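You operate a simulated robot arm through the tools that you are given. There is no shell and no other tool. Be economical: measure what you need, move in short steps, check, and stop when the job is done.

The job below is to be done with a simulated robot arm. You get a single attempt, and the scene is never put back.

JOB
Emboss the green and yellow tags in the pink lever press and lay them in the orange tray.
Fine: the press on the narrow table; one stroke each.

The check looks at the end state, three seconds after you hand in, the way a careful person would. Anything else that was tipped, shoved, dropped, spilled or broken makes it a failure.

ROBOT AND FRAMES
A 6-joint arm with a two-finger parallel gripper, fixed in place. Base frame: the origin is at the foot of the arm, x ahead of it, y to its left, z up; the work surface is at about z = 72. Units: cm, degrees, N and s.
With the tool pointing down near the work surface it reaches from about 20 to 84 cm from the base axis. Its first joint turns from -166.0 to 166.0 degrees. Payload 3.91 kg.
The tool frame sits at the grasp point between the pads (the TCP): z along the fingers, y along the line on which they close. The tips reach 3 cm beyond it. The gripper opens to 11 cm. The fingers are 2 cm wide and 1 cm thick; the gripper's body (4.8 by 11.2 cm) begins 5.5 cm behind the TCP.
Orientation is told as [roll, pitch, yaw] about the base's x, y, z axes, in that order, counted from this pose: with the fingers straight down and closing along the base's y, the tool's x points along the base's -x, its y along +y and its z along -z.

CONTROLS
- The arm moves only by the tool arm_command. Its argument "targets" is a list of rows, each a list of 2 entries, a list of its own where there are three numbers: the shift along the tool's x, y, z in cm, then the turn, a rotation vector about the tool's x, y, z in degrees. In form: [[[dx, dy, dz], [ax, ay, az]], ...]. A call has 1 to 12 rows; each row is the pose to reach, as a shift and turn from the pose commanded when the call began, along the tool's axes at that moment. "fingers" is the opening, from 0 (shut) to 1 (fully open), set as the call begins (left out, the last holds). Rows are played at 5 a second. More than 5 cm and 8.6 degrees between two rows, or a gripper value outside its range, and nothing of the call is played. Where a pose cannot be reached the arm comes as near as it can. A force on the tool above 90 N (or 10 N above the force at the start of the call, whichever is more), or a blocked arm, ends the call early, and 0.2 s more pass. The fingers move at their own pace (about 10.8 cm/s each) and stop on an object; they squeeze with about 21 N. The grip force told is the motor's: it shows also when the fingers shut on nothing. Time passes only in rows, and 0.2 s behind the last, so rows that repeat a pose let the fingers close. The reply holds the time, the measured pose of the TCP, the force on the tool along the base axes, the opening and the grip force, in the units named above and with some noise, with the torque about the TCP (base axes, N m) and any sound that the robot's microphone picked up.
- Cameras (640 x 400 px; columns grow to the right, rows downward): "scene" is fixed at [40.13, -65.07, 144.66]; the picture's right is [0.81, 0.59, 0.00], its down [0.57, -0.78, -0.25] and it looks along [-0.15, 0.20, -0.97] (base axes); focal length 247 px, centre (320, 200). "wrist" rides on the gripper at [7.7, 0.7, -11.4] in the tool frame; the picture's right is [-0.09, 1.00, 0.00], its down [-0.80, -0.07, -0.59] and it looks along [-0.59, -0.05, 0.80] (tool axes); focal length 270 px, centre (320, 200).
- camera(camera): a new picture of that camera. The clock stands still meanwhile.
- move_column(by): slides the trunk up (or, below 0, down) by that many cm; the arm rides with it, the base frame stays. It gives what a move gives, with no picture.
- locate(camera, pixels): for up to 12 pixels [column, row] of the newest picture of that camera ("zoom" is the newest enlarged one), the place [x, y, z] in the base frame of the surface seen there, good to about 0.3 cm. The clock stands still meanwhile.
- inspect(camera, box): a new picture of the part [left, top, right, bottom] of that camera's present view, enlarged. The clock stands still meanwhile.
- hand_in(): hands the job in; it is judged then, once.

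Work in short steps. Measure before you move; look again where a grasp or a placing could have gone wrong, and mend it. You have 80 turns and 54 pictures in all, those below and enlarged ones among them. Open the gripper and draw the arm clear of the work before you hand the job in, unless the task says otherwise; then end with one line.

The tools are called by a JSON object that holds its "api" and its "payload". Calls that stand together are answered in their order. arm_command: Moves the arm, as the interface text tells. Its arguments: {"type":"object","properties":{"targets":{"type":"array","items":{"type":"array"}},"fingers":{"type":"number"}},"required":["targets"]} The other tools are called the same way: move_column (by) slides the trunk up or down; camera (camera) takes a picture; locate (camera, pixels) gives the place of the surface under pixels of a picture; inspect (camera, box) takes an enlarged picture of a part of a camera's view; hand_in () hands the job in.

At the start:

```text
clock: 0.0
ee_pos: [20.67, -47.69, 108.4]
tcp_rot: [0.0, 0.0, -0.1]
contact_force: [-0.3, 0.2, 0.5]
torque: [0.0, -0.03, 0.04]
opening: 11.0
grip_force: 0.1
trunk travel left (down, up): [-42.5, 11.5]
```

scene: 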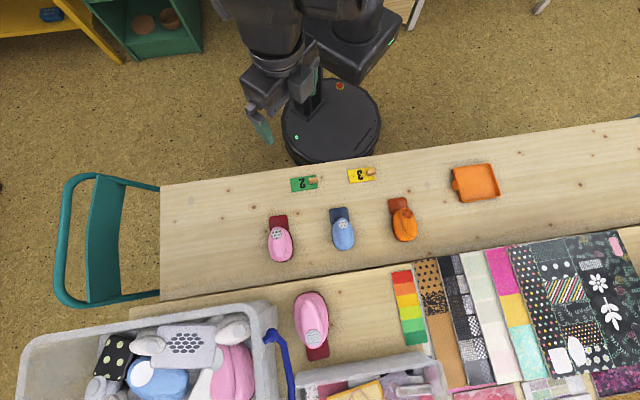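
wrist: 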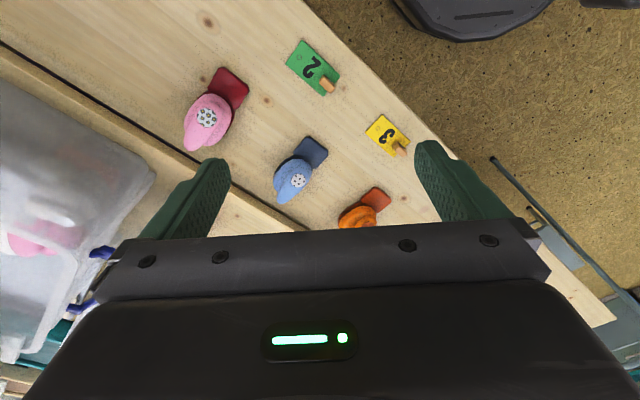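

The scene shows a pink press at about (280,242) on the table with the tags and another at (312,322) on the second table. I enlarge both areas to see the details.

{"api": "inspect", "payload": {"camera": "scene", "box": [240, 150, 440, 275]}}

{"api": "locate", "payload": {"camera": "scene", "pixels": [[280, 220], [280, 242], [312, 318], [317, 352], [303, 184], [362, 175], [475, 182], [200, 240], [200, 302], [360, 310], [313, 181], [371, 171]]}}

```text
3.20 times, centred on (340, 212) of scene
```

zoom: 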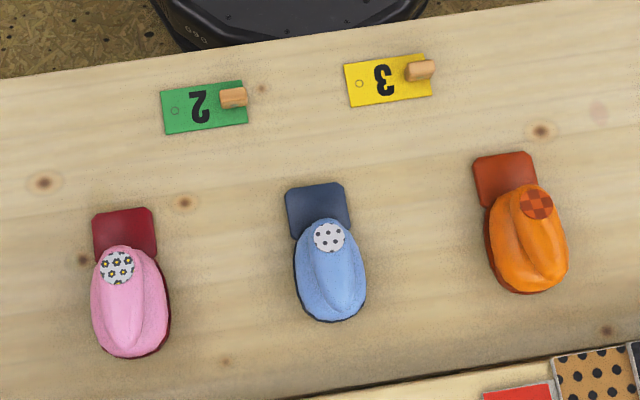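

```text
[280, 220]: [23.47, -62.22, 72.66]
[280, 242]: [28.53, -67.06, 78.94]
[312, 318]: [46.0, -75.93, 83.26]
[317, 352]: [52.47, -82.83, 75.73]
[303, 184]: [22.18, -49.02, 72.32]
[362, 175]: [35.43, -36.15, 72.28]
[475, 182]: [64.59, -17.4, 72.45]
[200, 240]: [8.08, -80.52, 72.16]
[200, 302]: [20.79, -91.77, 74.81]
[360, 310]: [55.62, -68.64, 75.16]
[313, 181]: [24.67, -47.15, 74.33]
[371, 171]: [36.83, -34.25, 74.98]
```

I look at the press and the tags from the wrist's side too.

{"api": "inspect", "payload": {"camera": "wrist", "box": [160, 30, 420, 192]}}

{"api": "inspect", "payload": {"camera": "scene", "box": [255, 205, 319, 245]}}

```text
2.46 times, centred on (290, 111) of wrist
```

zoom: 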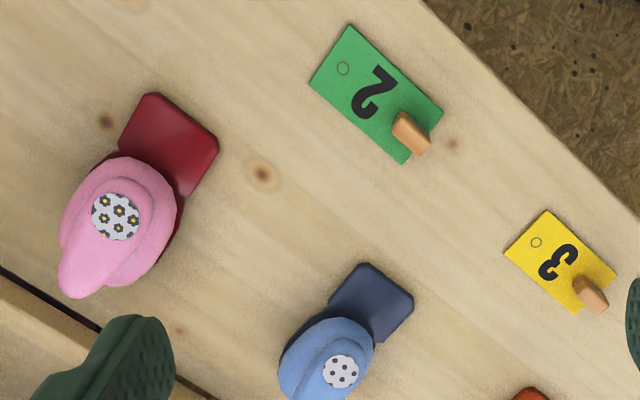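

```text
10.00 times, centred on (287, 225) of scene
```

zoom: 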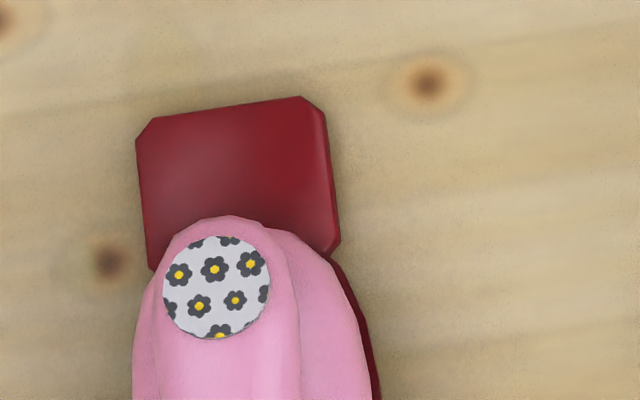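

I turn the tool 45° so that it faces the press and come down ahead of the press's mouth, for a low view.

{"api": "arm_command", "payload": {"targets": [[[0.45, -1.55, 3.3], [0, 0, 7.5]], [[0.9, -3.1, 6.6], [0, 0, 15]], [[1.3, -4.6, 9.9], [0, 0, 22.5]], [[1.8, -6.2, 13.2], [0, 0, 30]], [[2.2, -7.7, 16.5], [0, 0, 37.5]], [[2.67, -9.3, 19.8], [0, 0, 45]]]}}

{"api": "arm_command", "payload": {"targets": [[[0, 0, 0], [0, -7.5, 0]], [[0, 0, 0], [0, -15, 0]], [[0, 0, 0], [0, -22.5, 0]], [[0, 0, 0], [0, -30, 0]], [[0, 0, 0], [0, -30, 0]]]}}

{"api": "camera", "payload": {"camera": "wrist"}}

```text
clock: 1.4
ee_pos: [18.14, -56.95, 88.51]
tcp_rot: [-0.1, 0.0, -45.1]
contact_force: [-0.1, 0.2, -0.3]
torque: [0.04, -0.01, 0.03]
opening: 11.03
grip_force: 0.1
trunk travel left (down, up): [-42.5, 11.5]
```

```text
clock: 2.6
ee_pos: [18.0, -56.9, 88.55]
tcp_rot: [-0.1, -30.1, -45.0]
contact_force: [-0.5, -1.2, 0.0]
torque: [0.0, 0.0, 0.01]
opening: 10.98
grip_force: 0.0
trunk travel left (down, up): [-42.5, 11.5]
```

```text
48 pictures are left
```

wrist: 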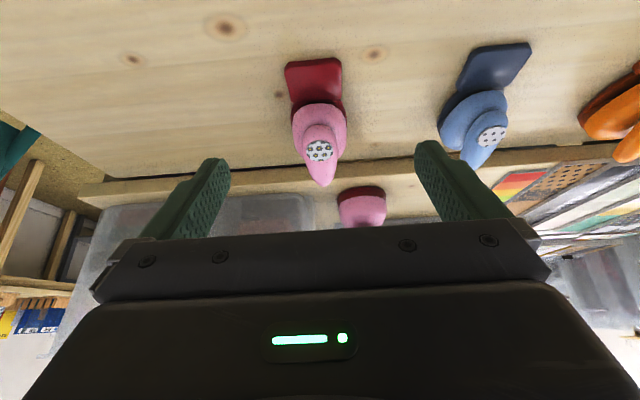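

The picture is upside down and still steep. I come 8 cm down and tilt 8° more, for a flat look into the mouth.

{"api": "arm_command", "payload": {"targets": [[[2, 0, 3.46], [0, -4, 0]], [[4, 0, 6.93], [0, -8, 0]], [[4, 0, 6.93], [0, -8, 0]]]}}

{"api": "inspect", "payload": {"camera": "wrist", "box": [220, 40, 420, 200]}}

```text
clock: 3.4
ee_pos: [17.78, -56.87, 80.72]
tcp_rot: [-0.1, -38.0, -44.9]
contact_force: [-0.3, 0.1, -0.3]
torque: [0.01, -0.03, 0.0]
opening: 10.96
grip_force: 0.0
trunk travel left (down, up): [-42.5, 11.5]
```

```text
2.50 times, centred on (320, 120) of wrist
```

zoom: 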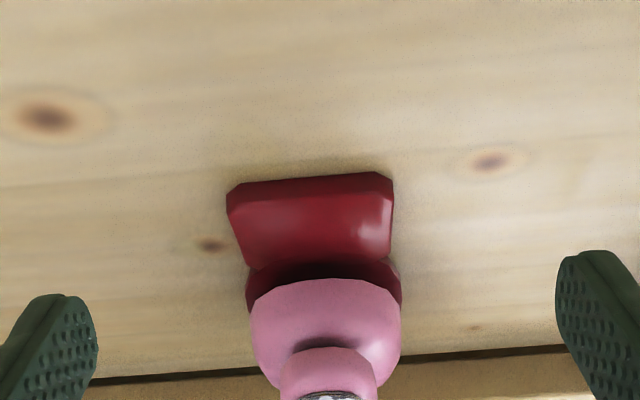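

The plate, a dark gap under the pink head, and the lever show. I measure along the press's middle line.

{"api": "locate", "payload": {"camera": "zoom", "pixels": [[308, 178], [308, 190], [315, 230], [320, 258], [322, 268], [323, 276], [323, 284], [325, 300], [330, 345], [330, 370], [232, 200], [390, 190]]}}

{"api": "inspect", "payload": {"camera": "wrist", "box": [280, 100, 360, 150]}}

```text
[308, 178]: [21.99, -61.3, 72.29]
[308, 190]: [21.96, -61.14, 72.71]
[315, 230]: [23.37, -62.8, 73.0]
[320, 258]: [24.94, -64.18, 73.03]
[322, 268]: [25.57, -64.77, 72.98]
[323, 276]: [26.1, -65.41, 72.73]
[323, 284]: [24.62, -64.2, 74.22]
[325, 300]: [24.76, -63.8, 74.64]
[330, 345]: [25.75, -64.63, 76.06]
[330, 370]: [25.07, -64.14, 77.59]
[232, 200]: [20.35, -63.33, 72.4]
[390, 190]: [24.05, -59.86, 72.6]
```

```text
8.00 times, centred on (320, 125) of wrist
```

zoom: 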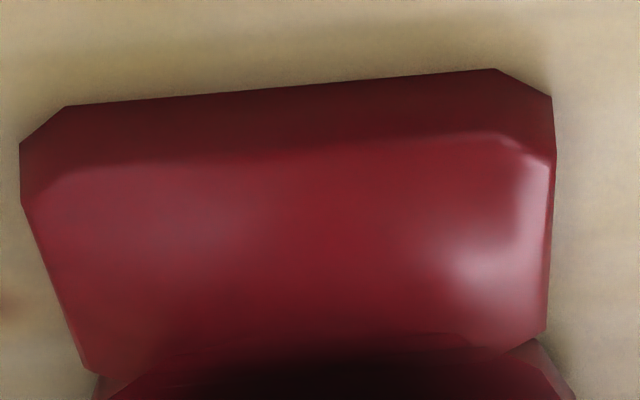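

The plate's top is at z≈73.0 and the pink lip at z≈74.2. Next the lever's profile from the scene camera.

{"api": "inspect", "payload": {"camera": "scene", "box": [240, 205, 320, 270]}}

```text
6.15 times, centred on (280, 238) of scene
```

zoom: 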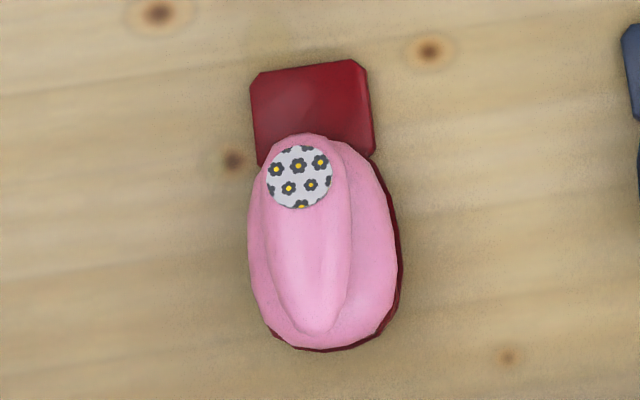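

{"api": "locate", "payload": {"camera": "zoom", "pixels": [[300, 140], [298, 160], [300, 185], [302, 215], [308, 250], [315, 290], [318, 325], [320, 340], [255, 240], [375, 240], [265, 160], [360, 170]]}}

```text
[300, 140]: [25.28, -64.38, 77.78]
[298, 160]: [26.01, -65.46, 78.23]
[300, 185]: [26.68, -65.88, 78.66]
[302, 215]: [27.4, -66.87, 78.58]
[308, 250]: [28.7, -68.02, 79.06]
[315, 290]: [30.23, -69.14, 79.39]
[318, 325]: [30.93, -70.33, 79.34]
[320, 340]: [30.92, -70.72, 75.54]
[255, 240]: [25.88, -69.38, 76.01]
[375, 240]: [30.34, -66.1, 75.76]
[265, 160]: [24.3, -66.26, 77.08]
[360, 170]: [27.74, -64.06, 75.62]
```

The lever rises towards its rear end (z≈79.4 at (30.9,-70.3)). To find the hinge I take a side view: first I rise and untilt, then I turn 90° and go to the press's -t side.

{"api": "arm_command", "payload": {"targets": [[[-1.23, 0, -1.58], [0, 7.6, 0]], [[-2.46, 0, -3.15], [0, 15.2, 0]], [[-3.7, 0, -4.73], [0, 22.8, 0]], [[-4.93, 0, -6.3], [0, 30.4, 0]], [[-6.16, 0, -7.88], [0, 38, 0]]]}}

{"api": "arm_command", "payload": {"targets": [[[-1.2, -0.85, 0], [0, 0, -8.2]], [[-2.4, -1.7, 0], [0, 0, -16.4]], [[-3.6, -2.55, 0], [0, 0, -24.6]], [[-4.8, -3.4, 0], [0, 0, -32.8]], [[-6, -4.25, 0], [0, 0, -41]], [[-7.2, -5.1, 0], [0, 0, -49.2]], [[-8.4, -5.95, 0], [0, 0, -57.4]], [[-9.6, -6.8, 0], [0, 0, -65.6]], [[-10.8, -7.65, 0], [0, 0, -73.8]], [[-12, -8.5, 0], [0, 0, -82]], [[-13.15, -9.3, 0], [0, 0, -90]]]}}

{"api": "arm_command", "payload": {"targets": [[[0.2, 0, 2], [0, -8, 0]], [[0.4, 0, 4], [0, -16, 0]], [[0.6, 0, 6], [0, -24, 0]], [[0.8, 0, 8], [0, -32, 0]], [[1, 0, 10], [0, -40, 0]], [[1, 0, 10], [0, -40, 0]]]}}

{"api": "inspect", "payload": {"camera": "wrist", "box": [200, 40, 440, 200]}}

```text
clock: 4.6
ee_pos: [17.99, -56.83, 90.51]
tcp_rot: [0.0, 0.2, -45.0]
contact_force: [-0.4, -1.0, 0.3]
torque: [0.0, 0.03, 0.0]
opening: 10.99
grip_force: 0.0
trunk travel left (down, up): [-42.5, 11.5]
```

```text
clock: 7.0
ee_pos: [20.87, -72.7, 90.43]
tcp_rot: [0.2, 0.0, 45.1]
contact_force: [-0.2, 0.0, -0.9]
torque: [-0.02, 0.03, -0.02]
opening: 10.99
grip_force: 0.0
trunk travel left (down, up): [-42.5, 11.5]
```

```text
clock: 8.4
ee_pos: [19.06, -69.59, 82.19]
tcp_rot: [-0.3, -40.0, 45.1]
contact_force: [0.1, 0.2, -0.1]
torque: [0.0, 0.01, 0.02]
opening: 10.99
grip_force: 0.0
out of reach, approached as far as the arm can: row 3, 4, 5, 6
trunk travel left (down, up): [-42.5, 11.5]
```

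```text
2.50 times, centred on (320, 120) of wrist
```

zoom: 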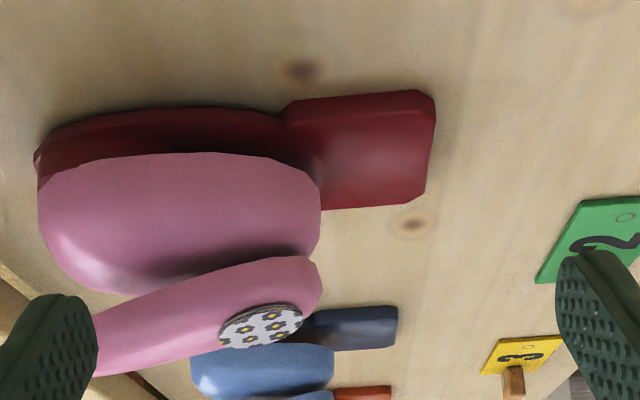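

The side view shows the lever joined at the front and free and raised at the rear, so the stroke belongs at the rear end, around (30.7,-70). Now I rise, untilt and turn back towards the tags, to measure them from above.

{"api": "arm_command", "payload": {"targets": [[[-1.29, 0, -1.53], [0, 8, 0]], [[-2.57, 0, -3.06], [0, 16, 0]], [[-3.86, 0, -4.6], [0, 24, 0]], [[-5.14, 0, -6.1], [0, 32, 0]], [[-6.43, 0, -7.66], [0, 40, 0]]]}}

{"api": "arm_command", "payload": {"targets": [[[0, 0, 0], [0, 0, 8.2]], [[0, 1, 0], [0, 0, 16.4]], [[0, 3, 0], [0, 0, 24.6]], [[0, 5, 0], [0, 0, 32.8]], [[0, 7, 0], [0, 0, 41]], [[0, 9, 0], [0, 0, 49.2]], [[0, 11, 0], [0, 0, 57.4]], [[0, 12, 0], [0, 0, 65.6]], [[0, 12, 0], [0, 0, 73.8]], [[0, 12, 0], [0, 0, 82]], [[0, 12, 0], [0, 0, 90]]]}}

```text
clock: 9.6
ee_pos: [18.88, -69.47, 92.06]
tcp_rot: [-0.1, 0.0, 44.9]
contact_force: [0.3, 0.1, -0.5]
torque: [0.03, 0.0, 0.0]
opening: 11.0
grip_force: 0.0
trunk travel left (down, up): [-42.5, 11.5]
```

```text
clock: 12.0
ee_pos: [10.49, -61.14, 92.04]
tcp_rot: [-0.1, 0.0, -45.1]
contact_force: [-0.3, -0.1, 0.4]
torque: [-0.06, -0.02, -0.02]
opening: 11.0
grip_force: 0.1
trunk travel left (down, up): [-42.5, 11.5]
```

I turn 90° further to yaw -135° while moving to beyond the green tag, for a view back over it.

{"api": "arm_command", "payload": {"targets": [[[0, 2.55, 0], [0, 0, 8.2]], [[0, 5.1, 0], [0, 0, 16.4]], [[0, 7.6, 0], [0, 0, 24.6]], [[0, 10.2, 0], [0, 0, 32.8]], [[0, 12.7, 0], [0, 0, 41]], [[0, 15.3, 0], [0, 0, 49.2]], [[0, 17.8, 0], [0, 0, 57.4]], [[0, 20.4, 0], [0, 0, 65.6]], [[0, 23, 0], [0, 0, 73.8]], [[0, 25.5, 0], [0, 0, 82]], [[0.4, 28, 0], [0, 0, 90]]]}}

{"api": "camera", "payload": {"camera": "wrist"}}

```text
clock: 14.4
ee_pos: [30.11, -40.78, 91.94]
tcp_rot: [0.0, 0.1, -135.2]
contact_force: [-0.1, 0.4, -0.6]
torque: [-0.03, 0.01, -0.01]
opening: 11.01
grip_force: 0.0
trunk travel left (down, up): [-42.5, 11.5]
```

```text
43 pictures are left
```

wrist: 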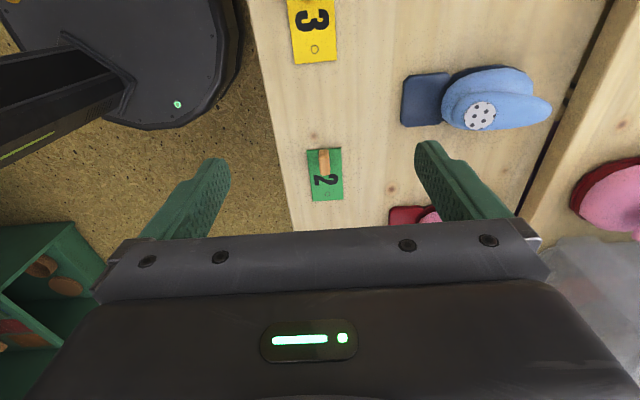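

The yaw of -135° is reachable; the green tag shows at (325,175). I enlarge it for measuring.

{"api": "inspect", "payload": {"camera": "wrist", "box": [285, 140, 365, 210]}}

```text
5.71 times, centred on (325, 175) of wrist
```

zoom: 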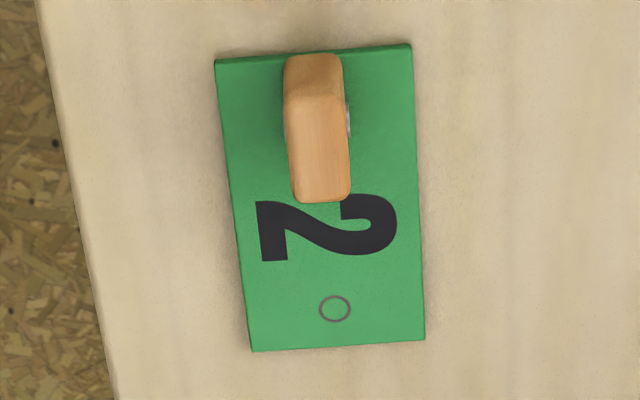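

{"api": "locate", "payload": {"camera": "zoom", "pixels": [[218, 62], [408, 48], [422, 337], [255, 348], [335, 309], [320, 190], [315, 110], [315, 80], [315, 60], [290, 130], [345, 150], [350, 115]]}}

```text
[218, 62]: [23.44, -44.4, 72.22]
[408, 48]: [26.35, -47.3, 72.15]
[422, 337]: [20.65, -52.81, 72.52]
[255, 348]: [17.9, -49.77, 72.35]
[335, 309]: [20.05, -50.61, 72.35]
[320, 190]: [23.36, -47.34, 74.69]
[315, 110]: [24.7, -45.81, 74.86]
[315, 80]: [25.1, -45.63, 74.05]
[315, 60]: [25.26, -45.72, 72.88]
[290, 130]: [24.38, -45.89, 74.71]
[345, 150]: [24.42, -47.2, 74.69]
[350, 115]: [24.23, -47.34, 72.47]
```

The tag measures 7.8 × 4.1 cm, with its wooden fin centred at (24.2,-46.6), top z≈74.8, and the circle 1 cm from the far end. I go above the fin, half open, then check.

{"api": "arm_command", "payload": {"targets": [[[-2.8, 0, 4], [0, 0, 0]], [[-5.6, 0, 8], [0, 0, 0]], [[-8.31, -0.05, 11], [0, 0, -0.7]], [[-8.31, -0.05, 13], [0, 0, -0.7]], [[-8.31, -0.05, 13], [0, 0, -0.7]]], "fingers": 0.5}}

{"api": "inspect", "payload": {"camera": "wrist", "box": [200, 80, 440, 240]}}

```text
clock: 15.6
ee_pos: [24.09, -46.74, 78.71]
tcp_rot: [0.1, 0.0, -134.3]
contact_force: [0.0, -0.3, 0.2]
torque: [0.01, 0.0, -0.01]
opening: 5.52
grip_force: 0.1
trunk travel left (down, up): [-42.5, 11.5]
```

```text
2.50 times, centred on (320, 160) of wrist
```

zoom: 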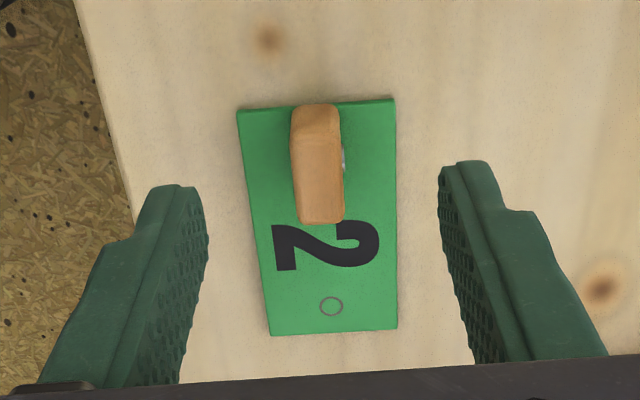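

The fin sits between the fingers. I correct the yaw by +1.6°, go down 3 cm and close.

{"api": "arm_command", "payload": {"targets": [[[0, 0, 1.5], [0, 0, 1.6]], [[0, 0, 2.9], [0, 0, 1.6]], [[0, 0, 2.9], [0, 0, 1.6]]]}}

{"api": "arm_command", "payload": {"targets": [[[0, 0, 0], [0, 0, 0]], [[0, 0, 0], [0, 0, 0]], [[0, 0, 0], [0, 0, 0]], [[0, 0, 0], [0, 0, 0]]], "fingers": 0}}

{"api": "arm_command", "payload": {"targets": [[[0, 0, -2], [0, 0, 0]], [[0, 0, -4], [0, 0, 0]], [[0, 0, -4], [0, 0, 0]]]}}

{"api": "camera", "payload": {"camera": "wrist"}}

```text
clock: 16.4
ee_pos: [24.07, -46.79, 76.08]
tcp_rot: [0.0, 0.0, -135.9]
contact_force: [0.6, -0.3, 0.5]
torque: [-0.03, -0.01, 0.01]
opening: 5.5
grip_force: 0.0
trunk travel left (down, up): [-42.5, 11.5]
```

```text
clock: 17.4
ee_pos: [24.04, -46.92, 76.18]
tcp_rot: [0.0, 0.0, -135.8]
contact_force: [-0.7, 0.4, -0.2]
torque: [-0.03, 0.02, 0.0]
opening: 1.13
grip_force: 21.2
trunk travel left (down, up): [-42.5, 11.5]
```

```text
clock: 18.2
ee_pos: [24.12, -46.73, 80.02]
tcp_rot: [0.0, 0.0, -135.9]
contact_force: [-1.0, 0.5, 0.7]
torque: [-0.02, 0.0, -0.02]
opening: 1.11
grip_force: 21.3
trunk travel left (down, up): [-42.5, 11.5]
```

```text
40 pictures are left
```

wrist: 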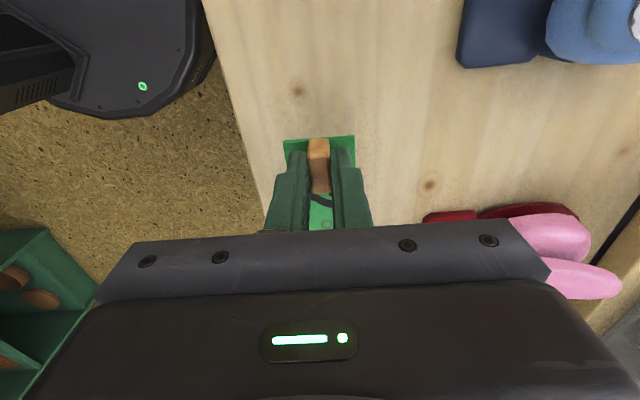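

The green tag is held by its fin (opening 1.1). I carry it to 8 cm ahead of the mouth at z≈84 and turn it to the press's axis (yaw -46°).

{"api": "arm_command", "payload": {"targets": [[[0, 0, -2], [0, 0, -8.2]], [[-1.2, 0.15, -4], [0, 0, -16.4]], [[-2.4, 0.3, -4], [0, 0, -24.6]], [[-3.6, 0.5, -4], [0, 0, -32.8]], [[-4.8, 0.65, -4], [0, 0, -41]], [[-6, 0.8, -4], [0, 0, -49.2]], [[-7.2, 1, -4], [0, 0, -57.4]], [[-8.4, 1.1, -4], [0, 0, -65.6]], [[-9.6, 1.3, -4], [0, 0, -73.8]], [[-10.7, 1.45, -4], [0, 0, -82]], [[-11.67, 1.57, -4], [0, 0, -90]], [[-11.67, 1.57, -4], [0, 0, -90]]]}}

{"api": "camera", "payload": {"camera": "wrist"}}

```text
clock: 20.8
ee_pos: [16.78, -56.02, 84.06]
tcp_rot: [0.0, 0.1, -45.7]
contact_force: [0.4, 0.9, 1.1]
torque: [0.01, 0.0, 0.04]
opening: 1.17
grip_force: 21.3
trunk travel left (down, up): [-42.5, 11.5]
```

```text
39 pictures are left
```

wrist: 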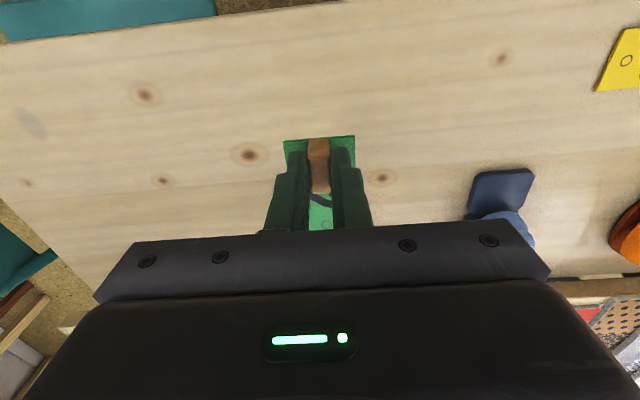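

The press is hidden behind the gripper here. I lower to the insertion height (TCP z≈77.5) short of the plate and check from the scene camera.

{"api": "arm_command", "payload": {"targets": [[[0.5, 0, 3], [0, 0, 0.3]], [[0.5, 0, 6.5], [0, 0, 0.3]], [[0.5, 0, 6.5], [0, 0, 0.3]]]}}

{"api": "inspect", "payload": {"camera": "scene", "box": [230, 180, 326, 270]}}

```text
clock: 21.6
ee_pos: [16.49, -55.58, 77.54]
tcp_rot: [0.0, -0.1, -46.2]
contact_force: [-0.2, -0.5, 0.0]
torque: [-0.01, -0.03, 0.01]
opening: 1.14
grip_force: 21.0
trunk travel left (down, up): [-42.5, 11.5]
```

```text
4.44 times, centred on (278, 225) of scene
```

zoom: 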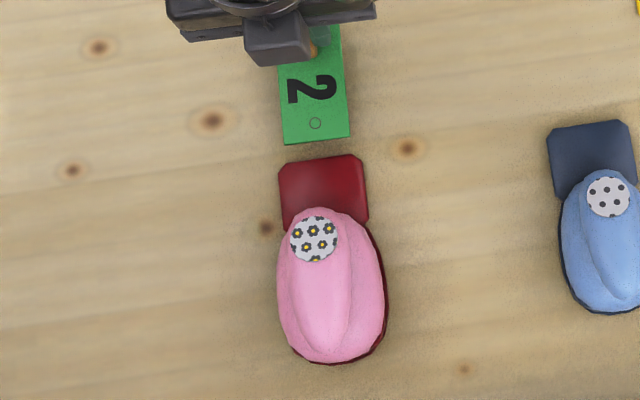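

{"api": "locate", "payload": {"camera": "zoom", "pixels": [[285, 142], [348, 136], [315, 123], [342, 40], [282, 172], [362, 165], [320, 212], [284, 140], [325, 355], [279, 290], [385, 290]]}}

```text
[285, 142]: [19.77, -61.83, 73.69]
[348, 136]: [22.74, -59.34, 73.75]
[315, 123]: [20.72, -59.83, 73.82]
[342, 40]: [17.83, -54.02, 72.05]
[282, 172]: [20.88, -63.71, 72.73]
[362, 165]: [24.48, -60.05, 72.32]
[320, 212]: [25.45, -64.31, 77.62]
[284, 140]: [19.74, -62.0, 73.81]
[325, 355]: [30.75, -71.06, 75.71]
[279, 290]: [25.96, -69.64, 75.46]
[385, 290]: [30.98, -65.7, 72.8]
```

The tag is in line with the plate (mid v -26.85 against -26.7), at bottom z≈73.4. I lower it 0.2 cm and slide it to just past the lip.

{"api": "arm_command", "payload": {"targets": [[[-1.5, 0.05, 0.2], [0, 0, 0]], [[-3, 0.05, 0.2], [0, 0, 0]], [[-4.5, 0.05, 0.2], [0, 0, 0]], [[-6, 0.05, 0.2], [0, 0, 0]], [[-6, 0.05, 0.2], [0, 0, 0]]]}}

{"api": "inspect", "payload": {"camera": "scene", "box": [230, 180, 326, 270]}}

```text
clock: 22.8
ee_pos: [20.56, -59.86, 77.39]
tcp_rot: [0.1, 0.0, -46.3]
contact_force: [-1.2, 0.0, 0.2]
torque: [0.01, -0.04, 0.02]
opening: 1.14
grip_force: 20.9
trunk travel left (down, up): [-42.5, 11.5]
```

```text
4.44 times, centred on (278, 225) of scene
```

zoom: 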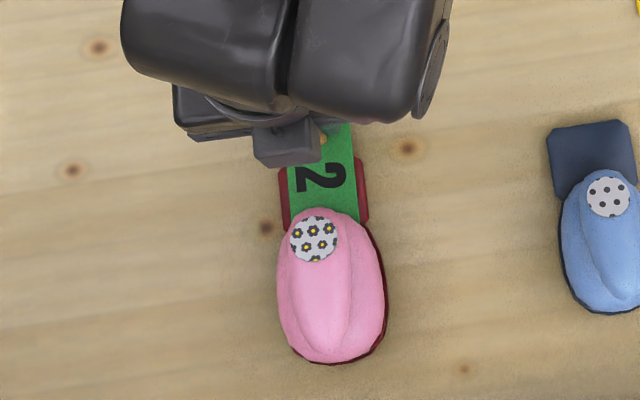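

It slides in with no contact. I go on in small steps, watching the force, to bring the circle under the pattern.

{"api": "arm_command", "payload": {"targets": [[[-0.4, 0, 0], [0, 0, 0]], [[-0.8, 0, 0], [0, 0, 0]], [[-1.1, 0, 0], [0, 0, 0]], [[-1.1, 0, 0], [0, 0, 0]]]}}

{"api": "arm_command", "payload": {"targets": [[[-0.3, 0, 0], [0, 0, 0]], [[-0.6, 0, 0], [0, 0, 0]], [[-0.6, 0, 0], [0, 0, 0]]]}}

```text
clock: 23.8
ee_pos: [21.34, -60.54, 77.31]
tcp_rot: [0.0, 0.0, -46.2]
contact_force: [0.0, -0.1, -0.7]
torque: [0.03, 0.0, 0.01]
opening: 1.15
grip_force: 20.7
trunk travel left (down, up): [-42.5, 11.5]
```

```text
clock: 24.6
ee_pos: [21.9, -61.22, 77.3]
tcp_rot: [0.0, 0.1, -46.2]
contact_force: [0.4, -0.2, -1.0]
torque: [-0.02, 0.01, 0.0]
opening: 1.16
grip_force: 20.8
trunk travel left (down, up): [-42.5, 11.5]
```

Still no contact; the circle is at about u=65.0, against the pattern's centre at 65.5. I go 0.5 cm further.

{"api": "arm_command", "payload": {"targets": [[[-0.25, 0, 0], [0, 0, 0]], [[-0.5, 0, 0], [0, 0, 0]], [[-0.5, 0, 0], [0, 0, 0]]]}}

{"api": "inspect", "payload": {"camera": "scene", "box": [254, 200, 318, 260]}}

```text
clock: 25.4
ee_pos: [22.24, -61.59, 77.31]
tcp_rot: [0.0, 0.0, -46.2]
contact_force: [-1.0, 1.9, 0.2]
torque: [0.09, 0.08, 0.08]
opening: 1.17
grip_force: 20.6
trunk travel left (down, up): [-42.5, 11.5]
```

```text
6.67 times, centred on (286, 230) of scene
```

zoom: 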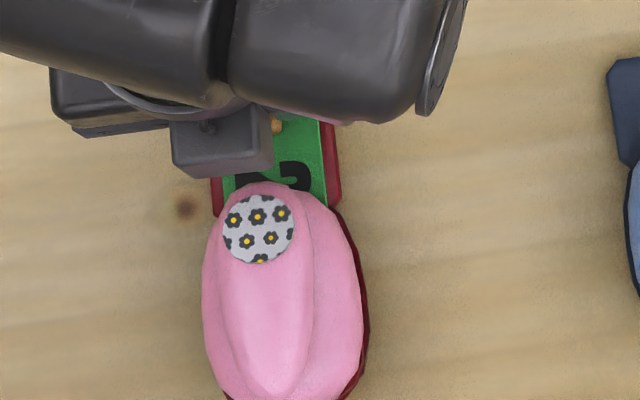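

A light backward force of about 2 N (-1.0, 1.9) shows that the tag met the stop. I lower it onto the plate and let go.

{"api": "arm_command", "payload": {"targets": [[[0.05, 0, 0.15], [0, 0, 0]], [[0.05, 0, 0.15], [0, 0, 0]]]}}

{"api": "arm_command", "payload": {"targets": [[[0, 0, 0.1], [0, 0, 0]], [[0, 0, 0.1], [0, 0, 0]]]}}

```text
clock: 26.0
ee_pos: [22.23, -61.43, 77.07]
tcp_rot: [0.0, 0.0, -46.2]
contact_force: [-0.9, 1.1, 0.6]
torque: [0.04, -0.02, 0.05]
opening: 1.15
grip_force: 21.3
trunk travel left (down, up): [-42.5, 11.5]
```

```text
clock: 26.6
ee_pos: [22.16, -61.56, 77.09]
tcp_rot: [0.0, 0.1, -46.2]
contact_force: [0.5, -0.1, 0.7]
torque: [0.04, 0.02, 0.03]
opening: 1.12
grip_force: 21.1
trunk travel left (down, up): [-42.5, 11.5]
```

It rests. I open partly and rise straight up, then look.

{"api": "arm_command", "payload": {"targets": [[[0, 0, 0], [0, 0, 0]], [[0, 0, 0], [0, 0, 0]], [[0.3, 0, -2], [0, 0, 0]], [[0.6, 0, -5], [0, 0, 0]], [[2, 0, -9], [0, 0, 0]], [[4, 0, -12], [0, 0, 0]]], "fingers": 0.3}}

{"api": "inspect", "payload": {"camera": "scene", "box": [254, 200, 318, 260]}}

```text
clock: 28.0
ee_pos: [19.63, -58.58, 89.25]
tcp_rot: [-0.1, 0.0, -46.2]
contact_force: [-0.3, -0.2, -0.3]
torque: [0.03, 0.03, 0.01]
opening: 3.33
grip_force: 0.1
trunk travel left (down, up): [-42.5, 11.5]
```

```text
6.67 times, centred on (286, 230) of scene
```

zoom: 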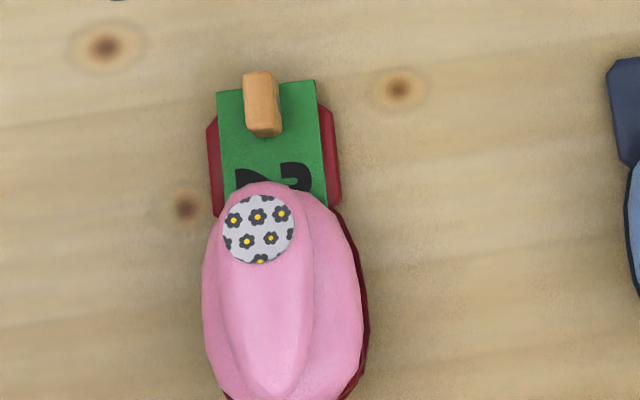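

The tag lies flat in the slot with its fin free. I shut the fingers and go above the lever's rear end at (30.3,-69.7).

{"api": "arm_command", "payload": {"targets": [[[-4, 0, 0], [0, 0, 0]], [[-8, 0, 0], [0, 0, 0]], [[-12, 0, 0], [0, 0, 0]], [[-15.4, 0, 2], [0, 0, 0]], [[-15.4, 0, 5], [0, 0, 0]], [[-15.4, 0, 5], [0, 0, 0]]], "fingers": 0}}

{"api": "inspect", "payload": {"camera": "wrist", "box": [200, 60, 440, 240]}}

```text
clock: 29.4
ee_pos: [30.22, -69.71, 84.23]
tcp_rot: [-0.1, -0.1, -46.1]
contact_force: [0.7, -0.6, -0.2]
torque: [0.03, 0.01, -0.01]
opening: 0.01
grip_force: 21.1
trunk travel left (down, up): [-42.5, 11.5]
```

```text
2.22 times, centred on (320, 150) of wrist
```

zoom: 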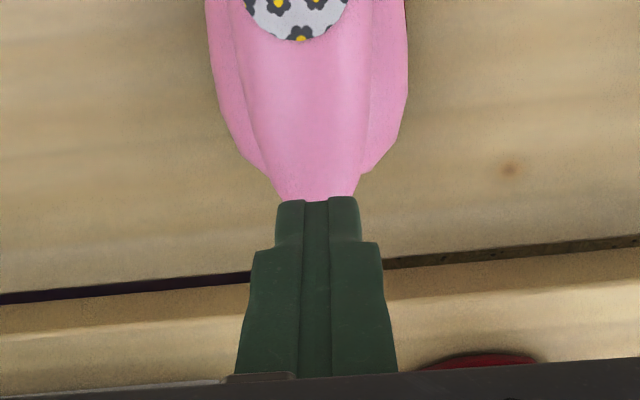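

The fingers are in line above the lever's rear end, tips at z≈81.2. I press down slowly and read the force.

{"api": "arm_command", "payload": {"targets": [[[0, 0, 0.6], [0, 0, 0]], [[0, 0, 1.2], [0, 0, 0]], [[0, 0, 1.6], [0, 0, 0]], [[0, 0, 2.0], [0, 0, 0]], [[0, 0, 2.4], [0, 0, 0]]]}}

```text
clock: 30.6
ee_pos: [30.09, -69.72, 81.8]
tcp_rot: [0.0, -0.2, -46.2]
contact_force: [1.6, -1.5, 4.7]
torque: [-0.09, -0.08, -0.01]
opening: 0.0
grip_force: 20.8
trunk travel left (down, up): [-42.5, 11.5]
```

Contact at 4.7 N: the lever gives. I go on down until the stop or a click.

{"api": "arm_command", "payload": {"targets": [[[0, 0, 0.3], [0, 0, 0]], [[0, 0, 0.6], [0, 0, 0]], [[0, 0, 0.9], [0, 0, 0]]]}}

```text
clock: 31.4
ee_pos: [30.09, -69.76, 81.15]
tcp_rot: [-0.2, -0.3, -46.1]
contact_force: [6.0, -3.7, 17.4]
torque: [-0.21, -0.27, -0.02]
opening: 0.0
grip_force: 20.8
trunk travel left (down, up): [-42.5, 11.5]
```

The force rises to 17 N and there has been no sound so far. I continue the same stroke.

{"api": "arm_command", "payload": {"targets": [[[0, 0, 0.3], [0, 0, 0]], [[0, 0, 0.6], [0, 0, 0]], [[0, 0, 0.6], [0, 0, 0]]]}}

```text
clock: 32.2
ee_pos: [30.02, -69.61, 80.88]
tcp_rot: [-0.3, -0.7, -46.2]
contact_force: [6.1, -3.2, 45.3]
torque: [-0.04, -0.13, 0.08]
opening: 0.0
grip_force: 21.0
trunk travel left (down, up): [-42.5, 11.5]
```

{"api": "arm_command", "payload": {"targets": [[[0, 0, 0.2], [0, 0, 0]], [[0, 0, 0.4], [0, 0, 0]], [[0, 0, 0.4], [0, 0, 0]]]}}

{"api": "inspect", "payload": {"camera": "wrist", "box": [200, 20, 440, 220]}}

```text
clock: 33.0
ee_pos: [30.06, -69.69, 80.92]
tcp_rot: [-0.4, -0.9, -46.2]
contact_force: [4.5, -0.8, 57.9]
torque: [0.22, 0.11, -0.01]
opening: 0.01
grip_force: 21.2
trunk travel left (down, up): [-42.5, 11.5]
```

```text
2.00 times, centred on (320, 120) of wrist
```

zoom: 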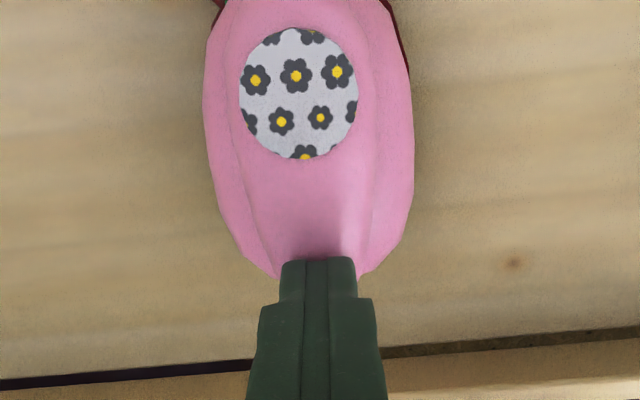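

More force gives no more travel (80.9 both times), so the lever is on its stop and the stroke is done. I lift off, back away and look at the result.

{"api": "arm_command", "payload": {"targets": [[[0, 0, -1], [0, 0, 0]], [[0, 0, -4], [0, 0, 0]], [[0, 0, -8], [0, 0, 0]], [[4, 0, -9], [0, 0, 0]], [[8, 0, -9], [0, 0, 0]], [[12, 0, -9], [0, 0, 0]], [[16, 0, -9], [0, 0, 0]]]}}

{"api": "inspect", "payload": {"camera": "scene", "box": [254, 200, 318, 260]}}

```text
clock: 34.6
ee_pos: [18.74, -57.96, 88.73]
tcp_rot: [0.0, 0.0, -46.2]
contact_force: [-1.4, -0.4, 0.3]
torque: [0.0, -0.02, -0.04]
opening: 0.01
grip_force: 21.1
trunk travel left (down, up): [-42.5, 11.5]
```

```text
6.67 times, centred on (286, 230) of scene
```

zoom: 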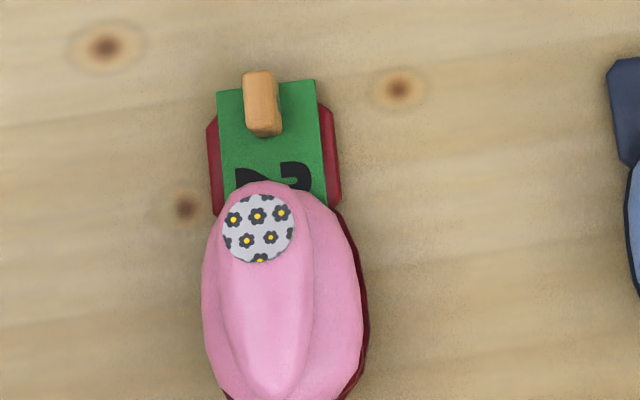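

Nothing shifted. I grasp the fin again at the same place (TCP (22.2,-61.5,77.1)).

{"api": "arm_command", "payload": {"targets": [[[-2.5, 0, 2], [0, 0, 0]], [[-4.9, 0, 4], [0, 0, 0]], [[-4.9, 0, 7.5], [0, 0, 0]], [[-4.9, 0, 10], [0, 0, 0]], [[-4.9, 0, 11.6], [0, 0, 0]], [[-4.9, 0, 11.6], [0, 0, 0]]], "fingers": 0.35}}

{"api": "arm_command", "payload": {"targets": [[[0, 0, 0], [0, 0, 0]], [[0, 0, 0], [0, 0, 0]], [[0, 0, 0], [0, 0, 0]]], "fingers": 0}}

{"api": "arm_command", "payload": {"targets": [[[0, 0, -0.25], [0, 0, 0]], [[1, 0, -0.25], [0, 0, 0]], [[2.5, 0, -0.25], [0, 0, 0]], [[4, 0, -0.25], [0, 0, 0]], [[6, 0, -0.25], [0, 0, 0]], [[8, 0, -0.25], [0, 0, 0]], [[9, 0, -4], [0, 0, 0]]]}}

{"api": "inspect", "payload": {"camera": "scene", "box": [230, 170, 326, 250]}}

```text
clock: 36.0
ee_pos: [22.35, -61.66, 77.23]
tcp_rot: [-0.1, 0.0, -46.3]
contact_force: [0.2, 0.1, 0.2]
torque: [0.0, 0.01, 0.01]
opening: 3.83
grip_force: 0.0
trunk travel left (down, up): [-42.5, 11.5]
```

```text
clock: 36.8
ee_pos: [22.34, -61.68, 77.31]
tcp_rot: [0.0, 0.1, -46.2]
contact_force: [0.1, 0.2, -0.3]
torque: [0.03, 0.03, -0.01]
opening: 1.15
grip_force: 20.9
trunk travel left (down, up): [-42.5, 11.5]
```

```text
clock: 38.4
ee_pos: [16.2, -55.18, 81.09]
tcp_rot: [-0.1, -0.1, -46.3]
contact_force: [-0.5, -0.6, -1.1]
torque: [0.02, -0.01, -0.01]
opening: 1.15
grip_force: 20.9
trunk travel left (down, up): [-42.5, 11.5]
```

```text
5.00 times, centred on (278, 210) of scene
```

zoom: 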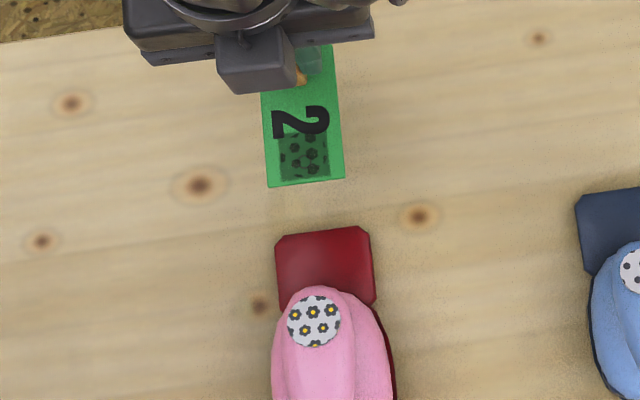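

The green tag now carries the flower emboss. Next I measure the tray.

{"api": "inspect", "payload": {"camera": "scene", "box": [430, 145, 526, 220]}}

```text
5.33 times, centred on (478, 182) of scene
```

zoom: 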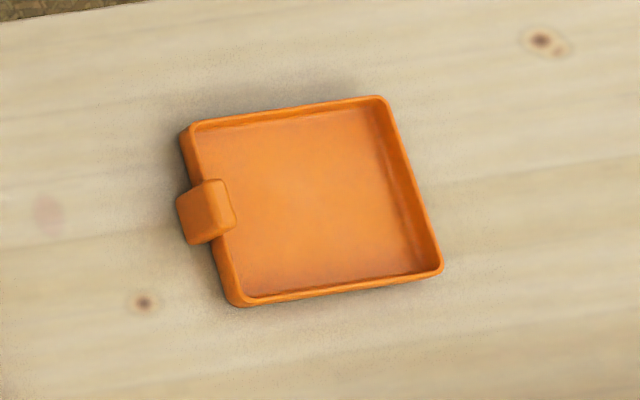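

{"api": "locate", "payload": {"camera": "zoom", "pixels": [[188, 126], [378, 99], [440, 270], [240, 302], [206, 208], [222, 140], [365, 115], [408, 268], [255, 290], [310, 200], [238, 215]]}}

```text
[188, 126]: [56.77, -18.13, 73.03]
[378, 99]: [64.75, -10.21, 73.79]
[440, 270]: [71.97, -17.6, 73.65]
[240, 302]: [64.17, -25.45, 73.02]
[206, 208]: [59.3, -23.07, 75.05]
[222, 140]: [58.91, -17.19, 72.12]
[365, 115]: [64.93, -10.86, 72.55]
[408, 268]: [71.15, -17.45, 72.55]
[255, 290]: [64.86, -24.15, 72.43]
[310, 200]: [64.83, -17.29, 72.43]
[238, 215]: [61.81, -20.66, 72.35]
```

The tray's inside is about 9.1 × 10 cm, centred at (64.4,-17.9), rim z≈73.7. Both tags fit side by side at the present yaw, green on the handle's side; I lift and carry it over there.

{"api": "arm_command", "payload": {"targets": [[[0, 0, -4.5], [0, 0, 0]], [[0, 2, -8.5], [0, 0, 0]], [[-0.4, 6.5, -8.5], [0, 0, 0]], [[-0.8, 11, -8.5], [0, 0, 0]], [[-1.2, 15.5, -8.5], [0, 0, 0]], [[-1.5, 20, -8.5], [0, 0, 0]], [[-1.8, 24.5, -8.5], [0, 0, 0]], [[-2.1, 29, -8.5], [0, 0, 0]], [[-2.4, 33, -8.5], [0, 0, 0]]]}}

{"api": "arm_command", "payload": {"targets": [[[-0.3, 4.5, 0], [0, 0, 0]], [[-0.5, 9, 0], [0, 0, 0]], [[-0.7, 13.5, 0], [0, 0, 0]], [[-0.9, 18, 0], [0, 0, 0]], [[-1.1, 22, 0], [0, 0, 0]], [[-1.31, 25.3, 0], [0, 0, -0.7]], [[-1.31, 25.3, 4], [0, 0, -0.7]], [[-1.31, 25.3, 7.5], [0, 0, -0.7]], [[-1.31, 25.3, 7.5], [0, 0, -0.7]]]}}

{"api": "inspect", "payload": {"camera": "scene", "box": [430, 145, 526, 220]}}

```text
clock: 40.4
ee_pos: [41.35, -33.86, 89.74]
tcp_rot: [-0.1, 0.0, -46.2]
contact_force: [-0.4, -0.3, 0.4]
torque: [-0.01, 0.0, -0.02]
opening: 1.14
grip_force: 20.8
trunk travel left (down, up): [-42.5, 11.5]
```

```text
clock: 42.4
ee_pos: [60.93, -17.68, 82.09]
tcp_rot: [0.1, 0.1, -45.4]
contact_force: [1.0, -0.3, -0.1]
torque: [0.05, 0.0, -0.01]
opening: 1.18
grip_force: 21.2
trunk travel left (down, up): [-42.5, 11.5]
```

```text
5.33 times, centred on (478, 182) of scene
```

zoom: 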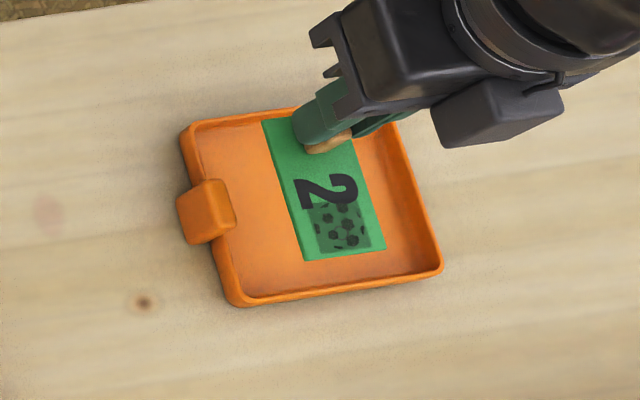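

{"api": "locate", "payload": {"camera": "zoom", "pixels": [[307, 257], [383, 247], [264, 124], [300, 245], [378, 235]]}}

```text
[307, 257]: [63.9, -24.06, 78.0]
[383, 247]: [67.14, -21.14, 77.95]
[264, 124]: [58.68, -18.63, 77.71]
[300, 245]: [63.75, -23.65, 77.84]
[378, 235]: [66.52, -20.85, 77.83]
```

The tag spans s 54.5–62.3 and its left edge is at t≈28.2. I shift 0.35 along +t and 0.2 back, and lower by 4.8 cm.

{"api": "arm_command", "payload": {"targets": [[[0.2, 0.35, 0], [0, 0, 0]], [[0.2, 0.35, 2.5], [0, 0, 0]], [[0.2, 0.35, 4.5], [0, 0, 0]], [[0.2, 0.35, 4.8], [0, 0, 0]], [[0.2, 0.35, 4.8], [0, 0, 0]]]}}

{"api": "arm_command", "payload": {"targets": [[[0, 0, 0.15], [0, 0, 0]], [[0, 0, 0.3], [0, 0, 0]], [[0, 0, 0.3], [0, 0, 0]]]}}

```text
clock: 43.6
ee_pos: [60.96, -17.07, 77.47]
tcp_rot: [-0.1, 0.0, -45.4]
contact_force: [0.6, 0.6, -0.5]
torque: [0.02, 0.02, 0.0]
opening: 1.14
grip_force: 20.9
trunk travel left (down, up): [-42.5, 11.5]
```

```text
clock: 44.4
ee_pos: [60.98, -17.14, 77.08]
tcp_rot: [0.0, 0.0, -45.5]
contact_force: [0.0, 0.2, -0.1]
torque: [-0.01, 0.04, -0.03]
opening: 1.17
grip_force: 20.7
trunk travel left (down, up): [-42.5, 11.5]
```

No contact yet. With the tag's bottom about 4.2 below the TCP, the floor is reached near TCP z 76.6, so I go on down.

{"api": "arm_command", "payload": {"targets": [[[0, 0, 0.15], [0, 0, 0]], [[0, 0, 0.3], [0, 0, 0]], [[0, 0, 0.3], [0, 0, 0]]]}}

{"api": "arm_command", "payload": {"targets": [[[0, 0, 0.15], [0, 0, 0]], [[0, 0, 0.15], [0, 0, 0]]]}}

```text
clock: 45.2
ee_pos: [60.97, -17.04, 76.82]
tcp_rot: [0.1, 0.0, -45.6]
contact_force: [-0.1, 0.8, 3.4]
torque: [-0.01, 0.05, 0.01]
opening: 1.17
grip_force: 21.2
trunk travel left (down, up): [-42.5, 11.5]
```

```text
clock: 45.8
ee_pos: [61.03, -17.03, 76.75]
tcp_rot: [0.1, -0.2, -45.5]
contact_force: [-0.1, -0.2, 14.1]
torque: [-0.04, -0.02, 0.05]
opening: 1.13
grip_force: 21.3
trunk travel left (down, up): [-42.5, 11.5]
```

The tag is on the tray's floor (14 N). I back off slightly, open, and rise.

{"api": "arm_command", "payload": {"targets": [[[0, 0, -0.12], [0, 0, 0]], [[0, 0, -0.15], [0, 0, 0]]]}}

{"api": "arm_command", "payload": {"targets": [[[0, 0, 0], [0, 0, 0]], [[0, 0, 0], [0, 0, 0]], [[0, 0, -2], [0, 0, 0]], [[0, 0, -5], [0, 0, 0]], [[0, 0, -9], [0, 0, 0]], [[0, 0, -13], [0, 0, 0]]], "fingers": 0.2}}

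{"api": "camera", "payload": {"camera": "scene"}}

```text
clock: 46.4
ee_pos: [60.99, -17.08, 76.89]
tcp_rot: [0.1, 0.0, -45.5]
contact_force: [3.1, 0.3, 9.4]
torque: [-0.06, -0.15, 0.01]
opening: 1.18
grip_force: 21.1
trunk travel left (down, up): [-42.5, 11.5]
```

```text
clock: 47.8
ee_pos: [60.77, -17.14, 89.76]
tcp_rot: [0.0, -0.1, -45.5]
contact_force: [-0.4, -0.7, -0.2]
torque: [0.03, -0.01, -0.01]
opening: 2.21
grip_force: 0.0
trunk travel left (down, up): [-42.5, 11.5]
```

```text
28 pictures are left
```

scene: 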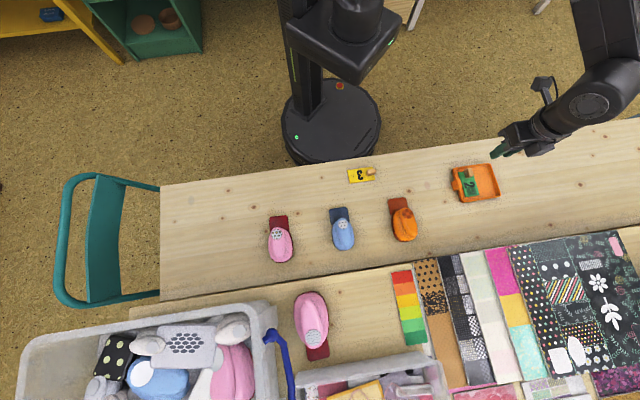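

The green tag lies in the tray. I enlarge the tray and the yellow tag.

{"api": "inspect", "payload": {"camera": "scene", "box": [430, 145, 526, 220]}}

{"api": "inspect", "payload": {"camera": "scene", "box": [340, 158, 388, 190]}}

{"api": "locate", "payload": {"camera": "zoom", "pixels": [[20, 20], [20, 25]]}}

```text
5.33 times, centred on (478, 182) of scene
```

zoom: 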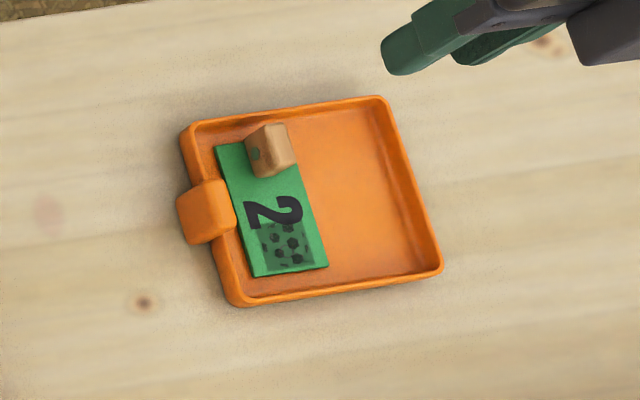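

```text
12.50 times, centred on (364, 174) of scene
```

zoom: 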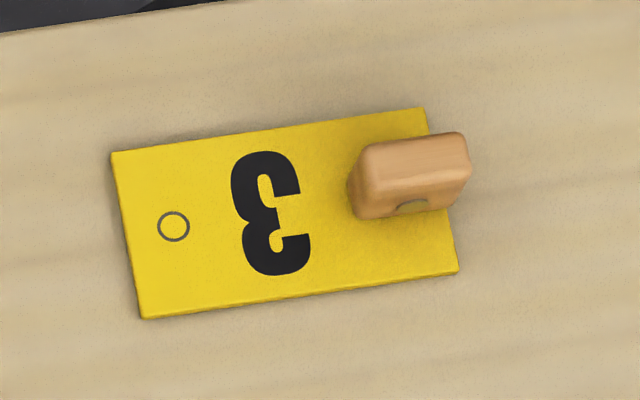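

```text
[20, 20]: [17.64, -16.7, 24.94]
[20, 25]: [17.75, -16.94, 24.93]
```

The green tag lies flat in the tray's left half. I measure the yellow one.

{"api": "locate", "payload": {"camera": "zoom", "pixels": [[115, 155], [423, 110], [455, 270], [145, 316], [173, 226], [370, 155], [460, 145], [370, 200], [415, 165], [355, 190]]}}

```text
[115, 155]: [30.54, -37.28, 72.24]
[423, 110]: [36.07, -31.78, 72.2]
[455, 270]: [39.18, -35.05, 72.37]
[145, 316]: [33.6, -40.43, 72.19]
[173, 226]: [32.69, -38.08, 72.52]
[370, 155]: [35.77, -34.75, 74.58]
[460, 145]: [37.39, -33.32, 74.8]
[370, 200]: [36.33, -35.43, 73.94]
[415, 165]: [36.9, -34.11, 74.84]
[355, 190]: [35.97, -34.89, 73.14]
```

Yellow's fin is at about (36.8,-34.2), axis 44.4°. I move above it while turning to yaw -135.6°.

{"api": "arm_command", "payload": {"targets": [[[0.4, -2.64, 0], [0, 0, 8.2]], [[0.8, -5.28, 0], [0, 0, 16.4]], [[1.25, -7.9, 0], [0, 0, 24.6]], [[1.7, -10.5, 0], [0, 0, 32.8]], [[2.1, -13.2, 0], [0, 0, 41]], [[2.5, -15.8, 0], [0, 0, 49.2]], [[3, -18.5, 0], [0, 0, 57.4]], [[3.4, -21.1, 0], [0, 0, 65.6]], [[3.8, -23.8, 0], [0, 0, 73.8]], [[4.2, -26.4, 0], [0, 0, 82]], [[4.65, -29.04, 0], [0, 0, 90.1]], [[4.65, -29.04, 0], [0, 0, 90.1]]], "fingers": 0.5}}

{"api": "arm_command", "payload": {"targets": [[[0, 0, 4], [0, 0, 0]], [[0, 0, 8], [0, 0, 0]], [[0, 0, 11], [0, 0, 0]], [[0, 0, 11], [0, 0, 0]]]}}

{"api": "inspect", "payload": {"camera": "wrist", "box": [200, 80, 440, 240]}}

```text
clock: 50.4
ee_pos: [36.83, -34.15, 89.8]
tcp_rot: [-0.1, 0.0, -135.7]
contact_force: [0.3, -0.7, 0.0]
torque: [-0.01, 0.04, -0.01]
opening: 5.53
grip_force: 0.1
trunk travel left (down, up): [-42.5, 11.5]
```

```text
clock: 51.4
ee_pos: [36.77, -34.34, 78.68]
tcp_rot: [0.0, 0.0, -135.6]
contact_force: [-0.5, 0.1, -0.3]
torque: [-0.02, 0.01, 0.01]
opening: 5.48
grip_force: 0.0
trunk travel left (down, up): [-42.5, 11.5]
```

```text
2.50 times, centred on (320, 160) of wrist
```

zoom: 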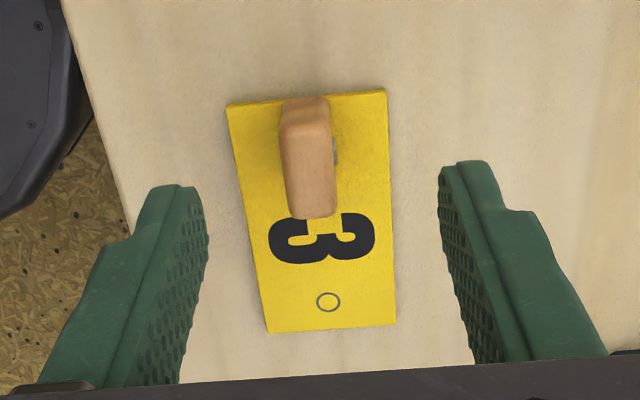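

{"api": "locate", "payload": {"camera": "zoom", "pixels": [[230, 108], [385, 95], [393, 322], [270, 329], [305, 130], [312, 205], [288, 165], [333, 165], [327, 301]]}}

```text
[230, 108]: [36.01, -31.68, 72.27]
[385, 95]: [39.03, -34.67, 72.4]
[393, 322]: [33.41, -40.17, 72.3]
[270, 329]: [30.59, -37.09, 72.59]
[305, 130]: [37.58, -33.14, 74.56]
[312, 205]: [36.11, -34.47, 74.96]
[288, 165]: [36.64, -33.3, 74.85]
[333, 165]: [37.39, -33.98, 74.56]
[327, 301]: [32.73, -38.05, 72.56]
```

The alignment is good (axis 44.4–44.9°). I shift -0.2 across, go down and grip, as with the green one.

{"api": "arm_command", "payload": {"targets": [[[0, -0.2, 1.4], [0, 0, 0]], [[0, -0.2, 2.7], [0, 0, 0]], [[0, -0.2, 2.7], [0, 0, 0]]]}}

{"api": "arm_command", "payload": {"targets": [[[0, 0, 0], [0, 0, 0]], [[0, 0, 0], [0, 0, 0]], [[0, 0, 0], [0, 0, 0]], [[0, 0, 0], [0, 0, 0]]], "fingers": 0}}

{"api": "arm_command", "payload": {"targets": [[[0, 0, -2], [0, 0, 0]], [[0, 0, -5], [0, 0, 0]], [[0, 0, -9], [0, 0, 0]], [[0, 0, -9], [0, 0, 0]]]}}

```text
clock: 52.2
ee_pos: [36.75, -33.94, 76.22]
tcp_rot: [0.0, 0.0, -135.7]
contact_force: [-0.3, 0.5, -0.3]
torque: [-0.01, 0.01, 0.01]
opening: 5.49
grip_force: 0.0
trunk travel left (down, up): [-42.5, 11.5]
```

```text
clock: 53.2
ee_pos: [36.52, -34.17, 75.98]
tcp_rot: [-0.1, -0.1, -135.7]
contact_force: [0.8, 0.5, 0.2]
torque: [-0.03, -0.01, 0.02]
opening: 1.15
grip_force: 20.9
trunk travel left (down, up): [-42.5, 11.5]
```

```text
clock: 54.2
ee_pos: [36.74, -33.95, 85.21]
tcp_rot: [0.0, 0.1, -135.6]
contact_force: [0.7, -1.0, -0.8]
torque: [0.03, 0.0, 0.03]
opening: 1.15
grip_force: 20.8
trunk travel left (down, up): [-42.5, 11.5]
```

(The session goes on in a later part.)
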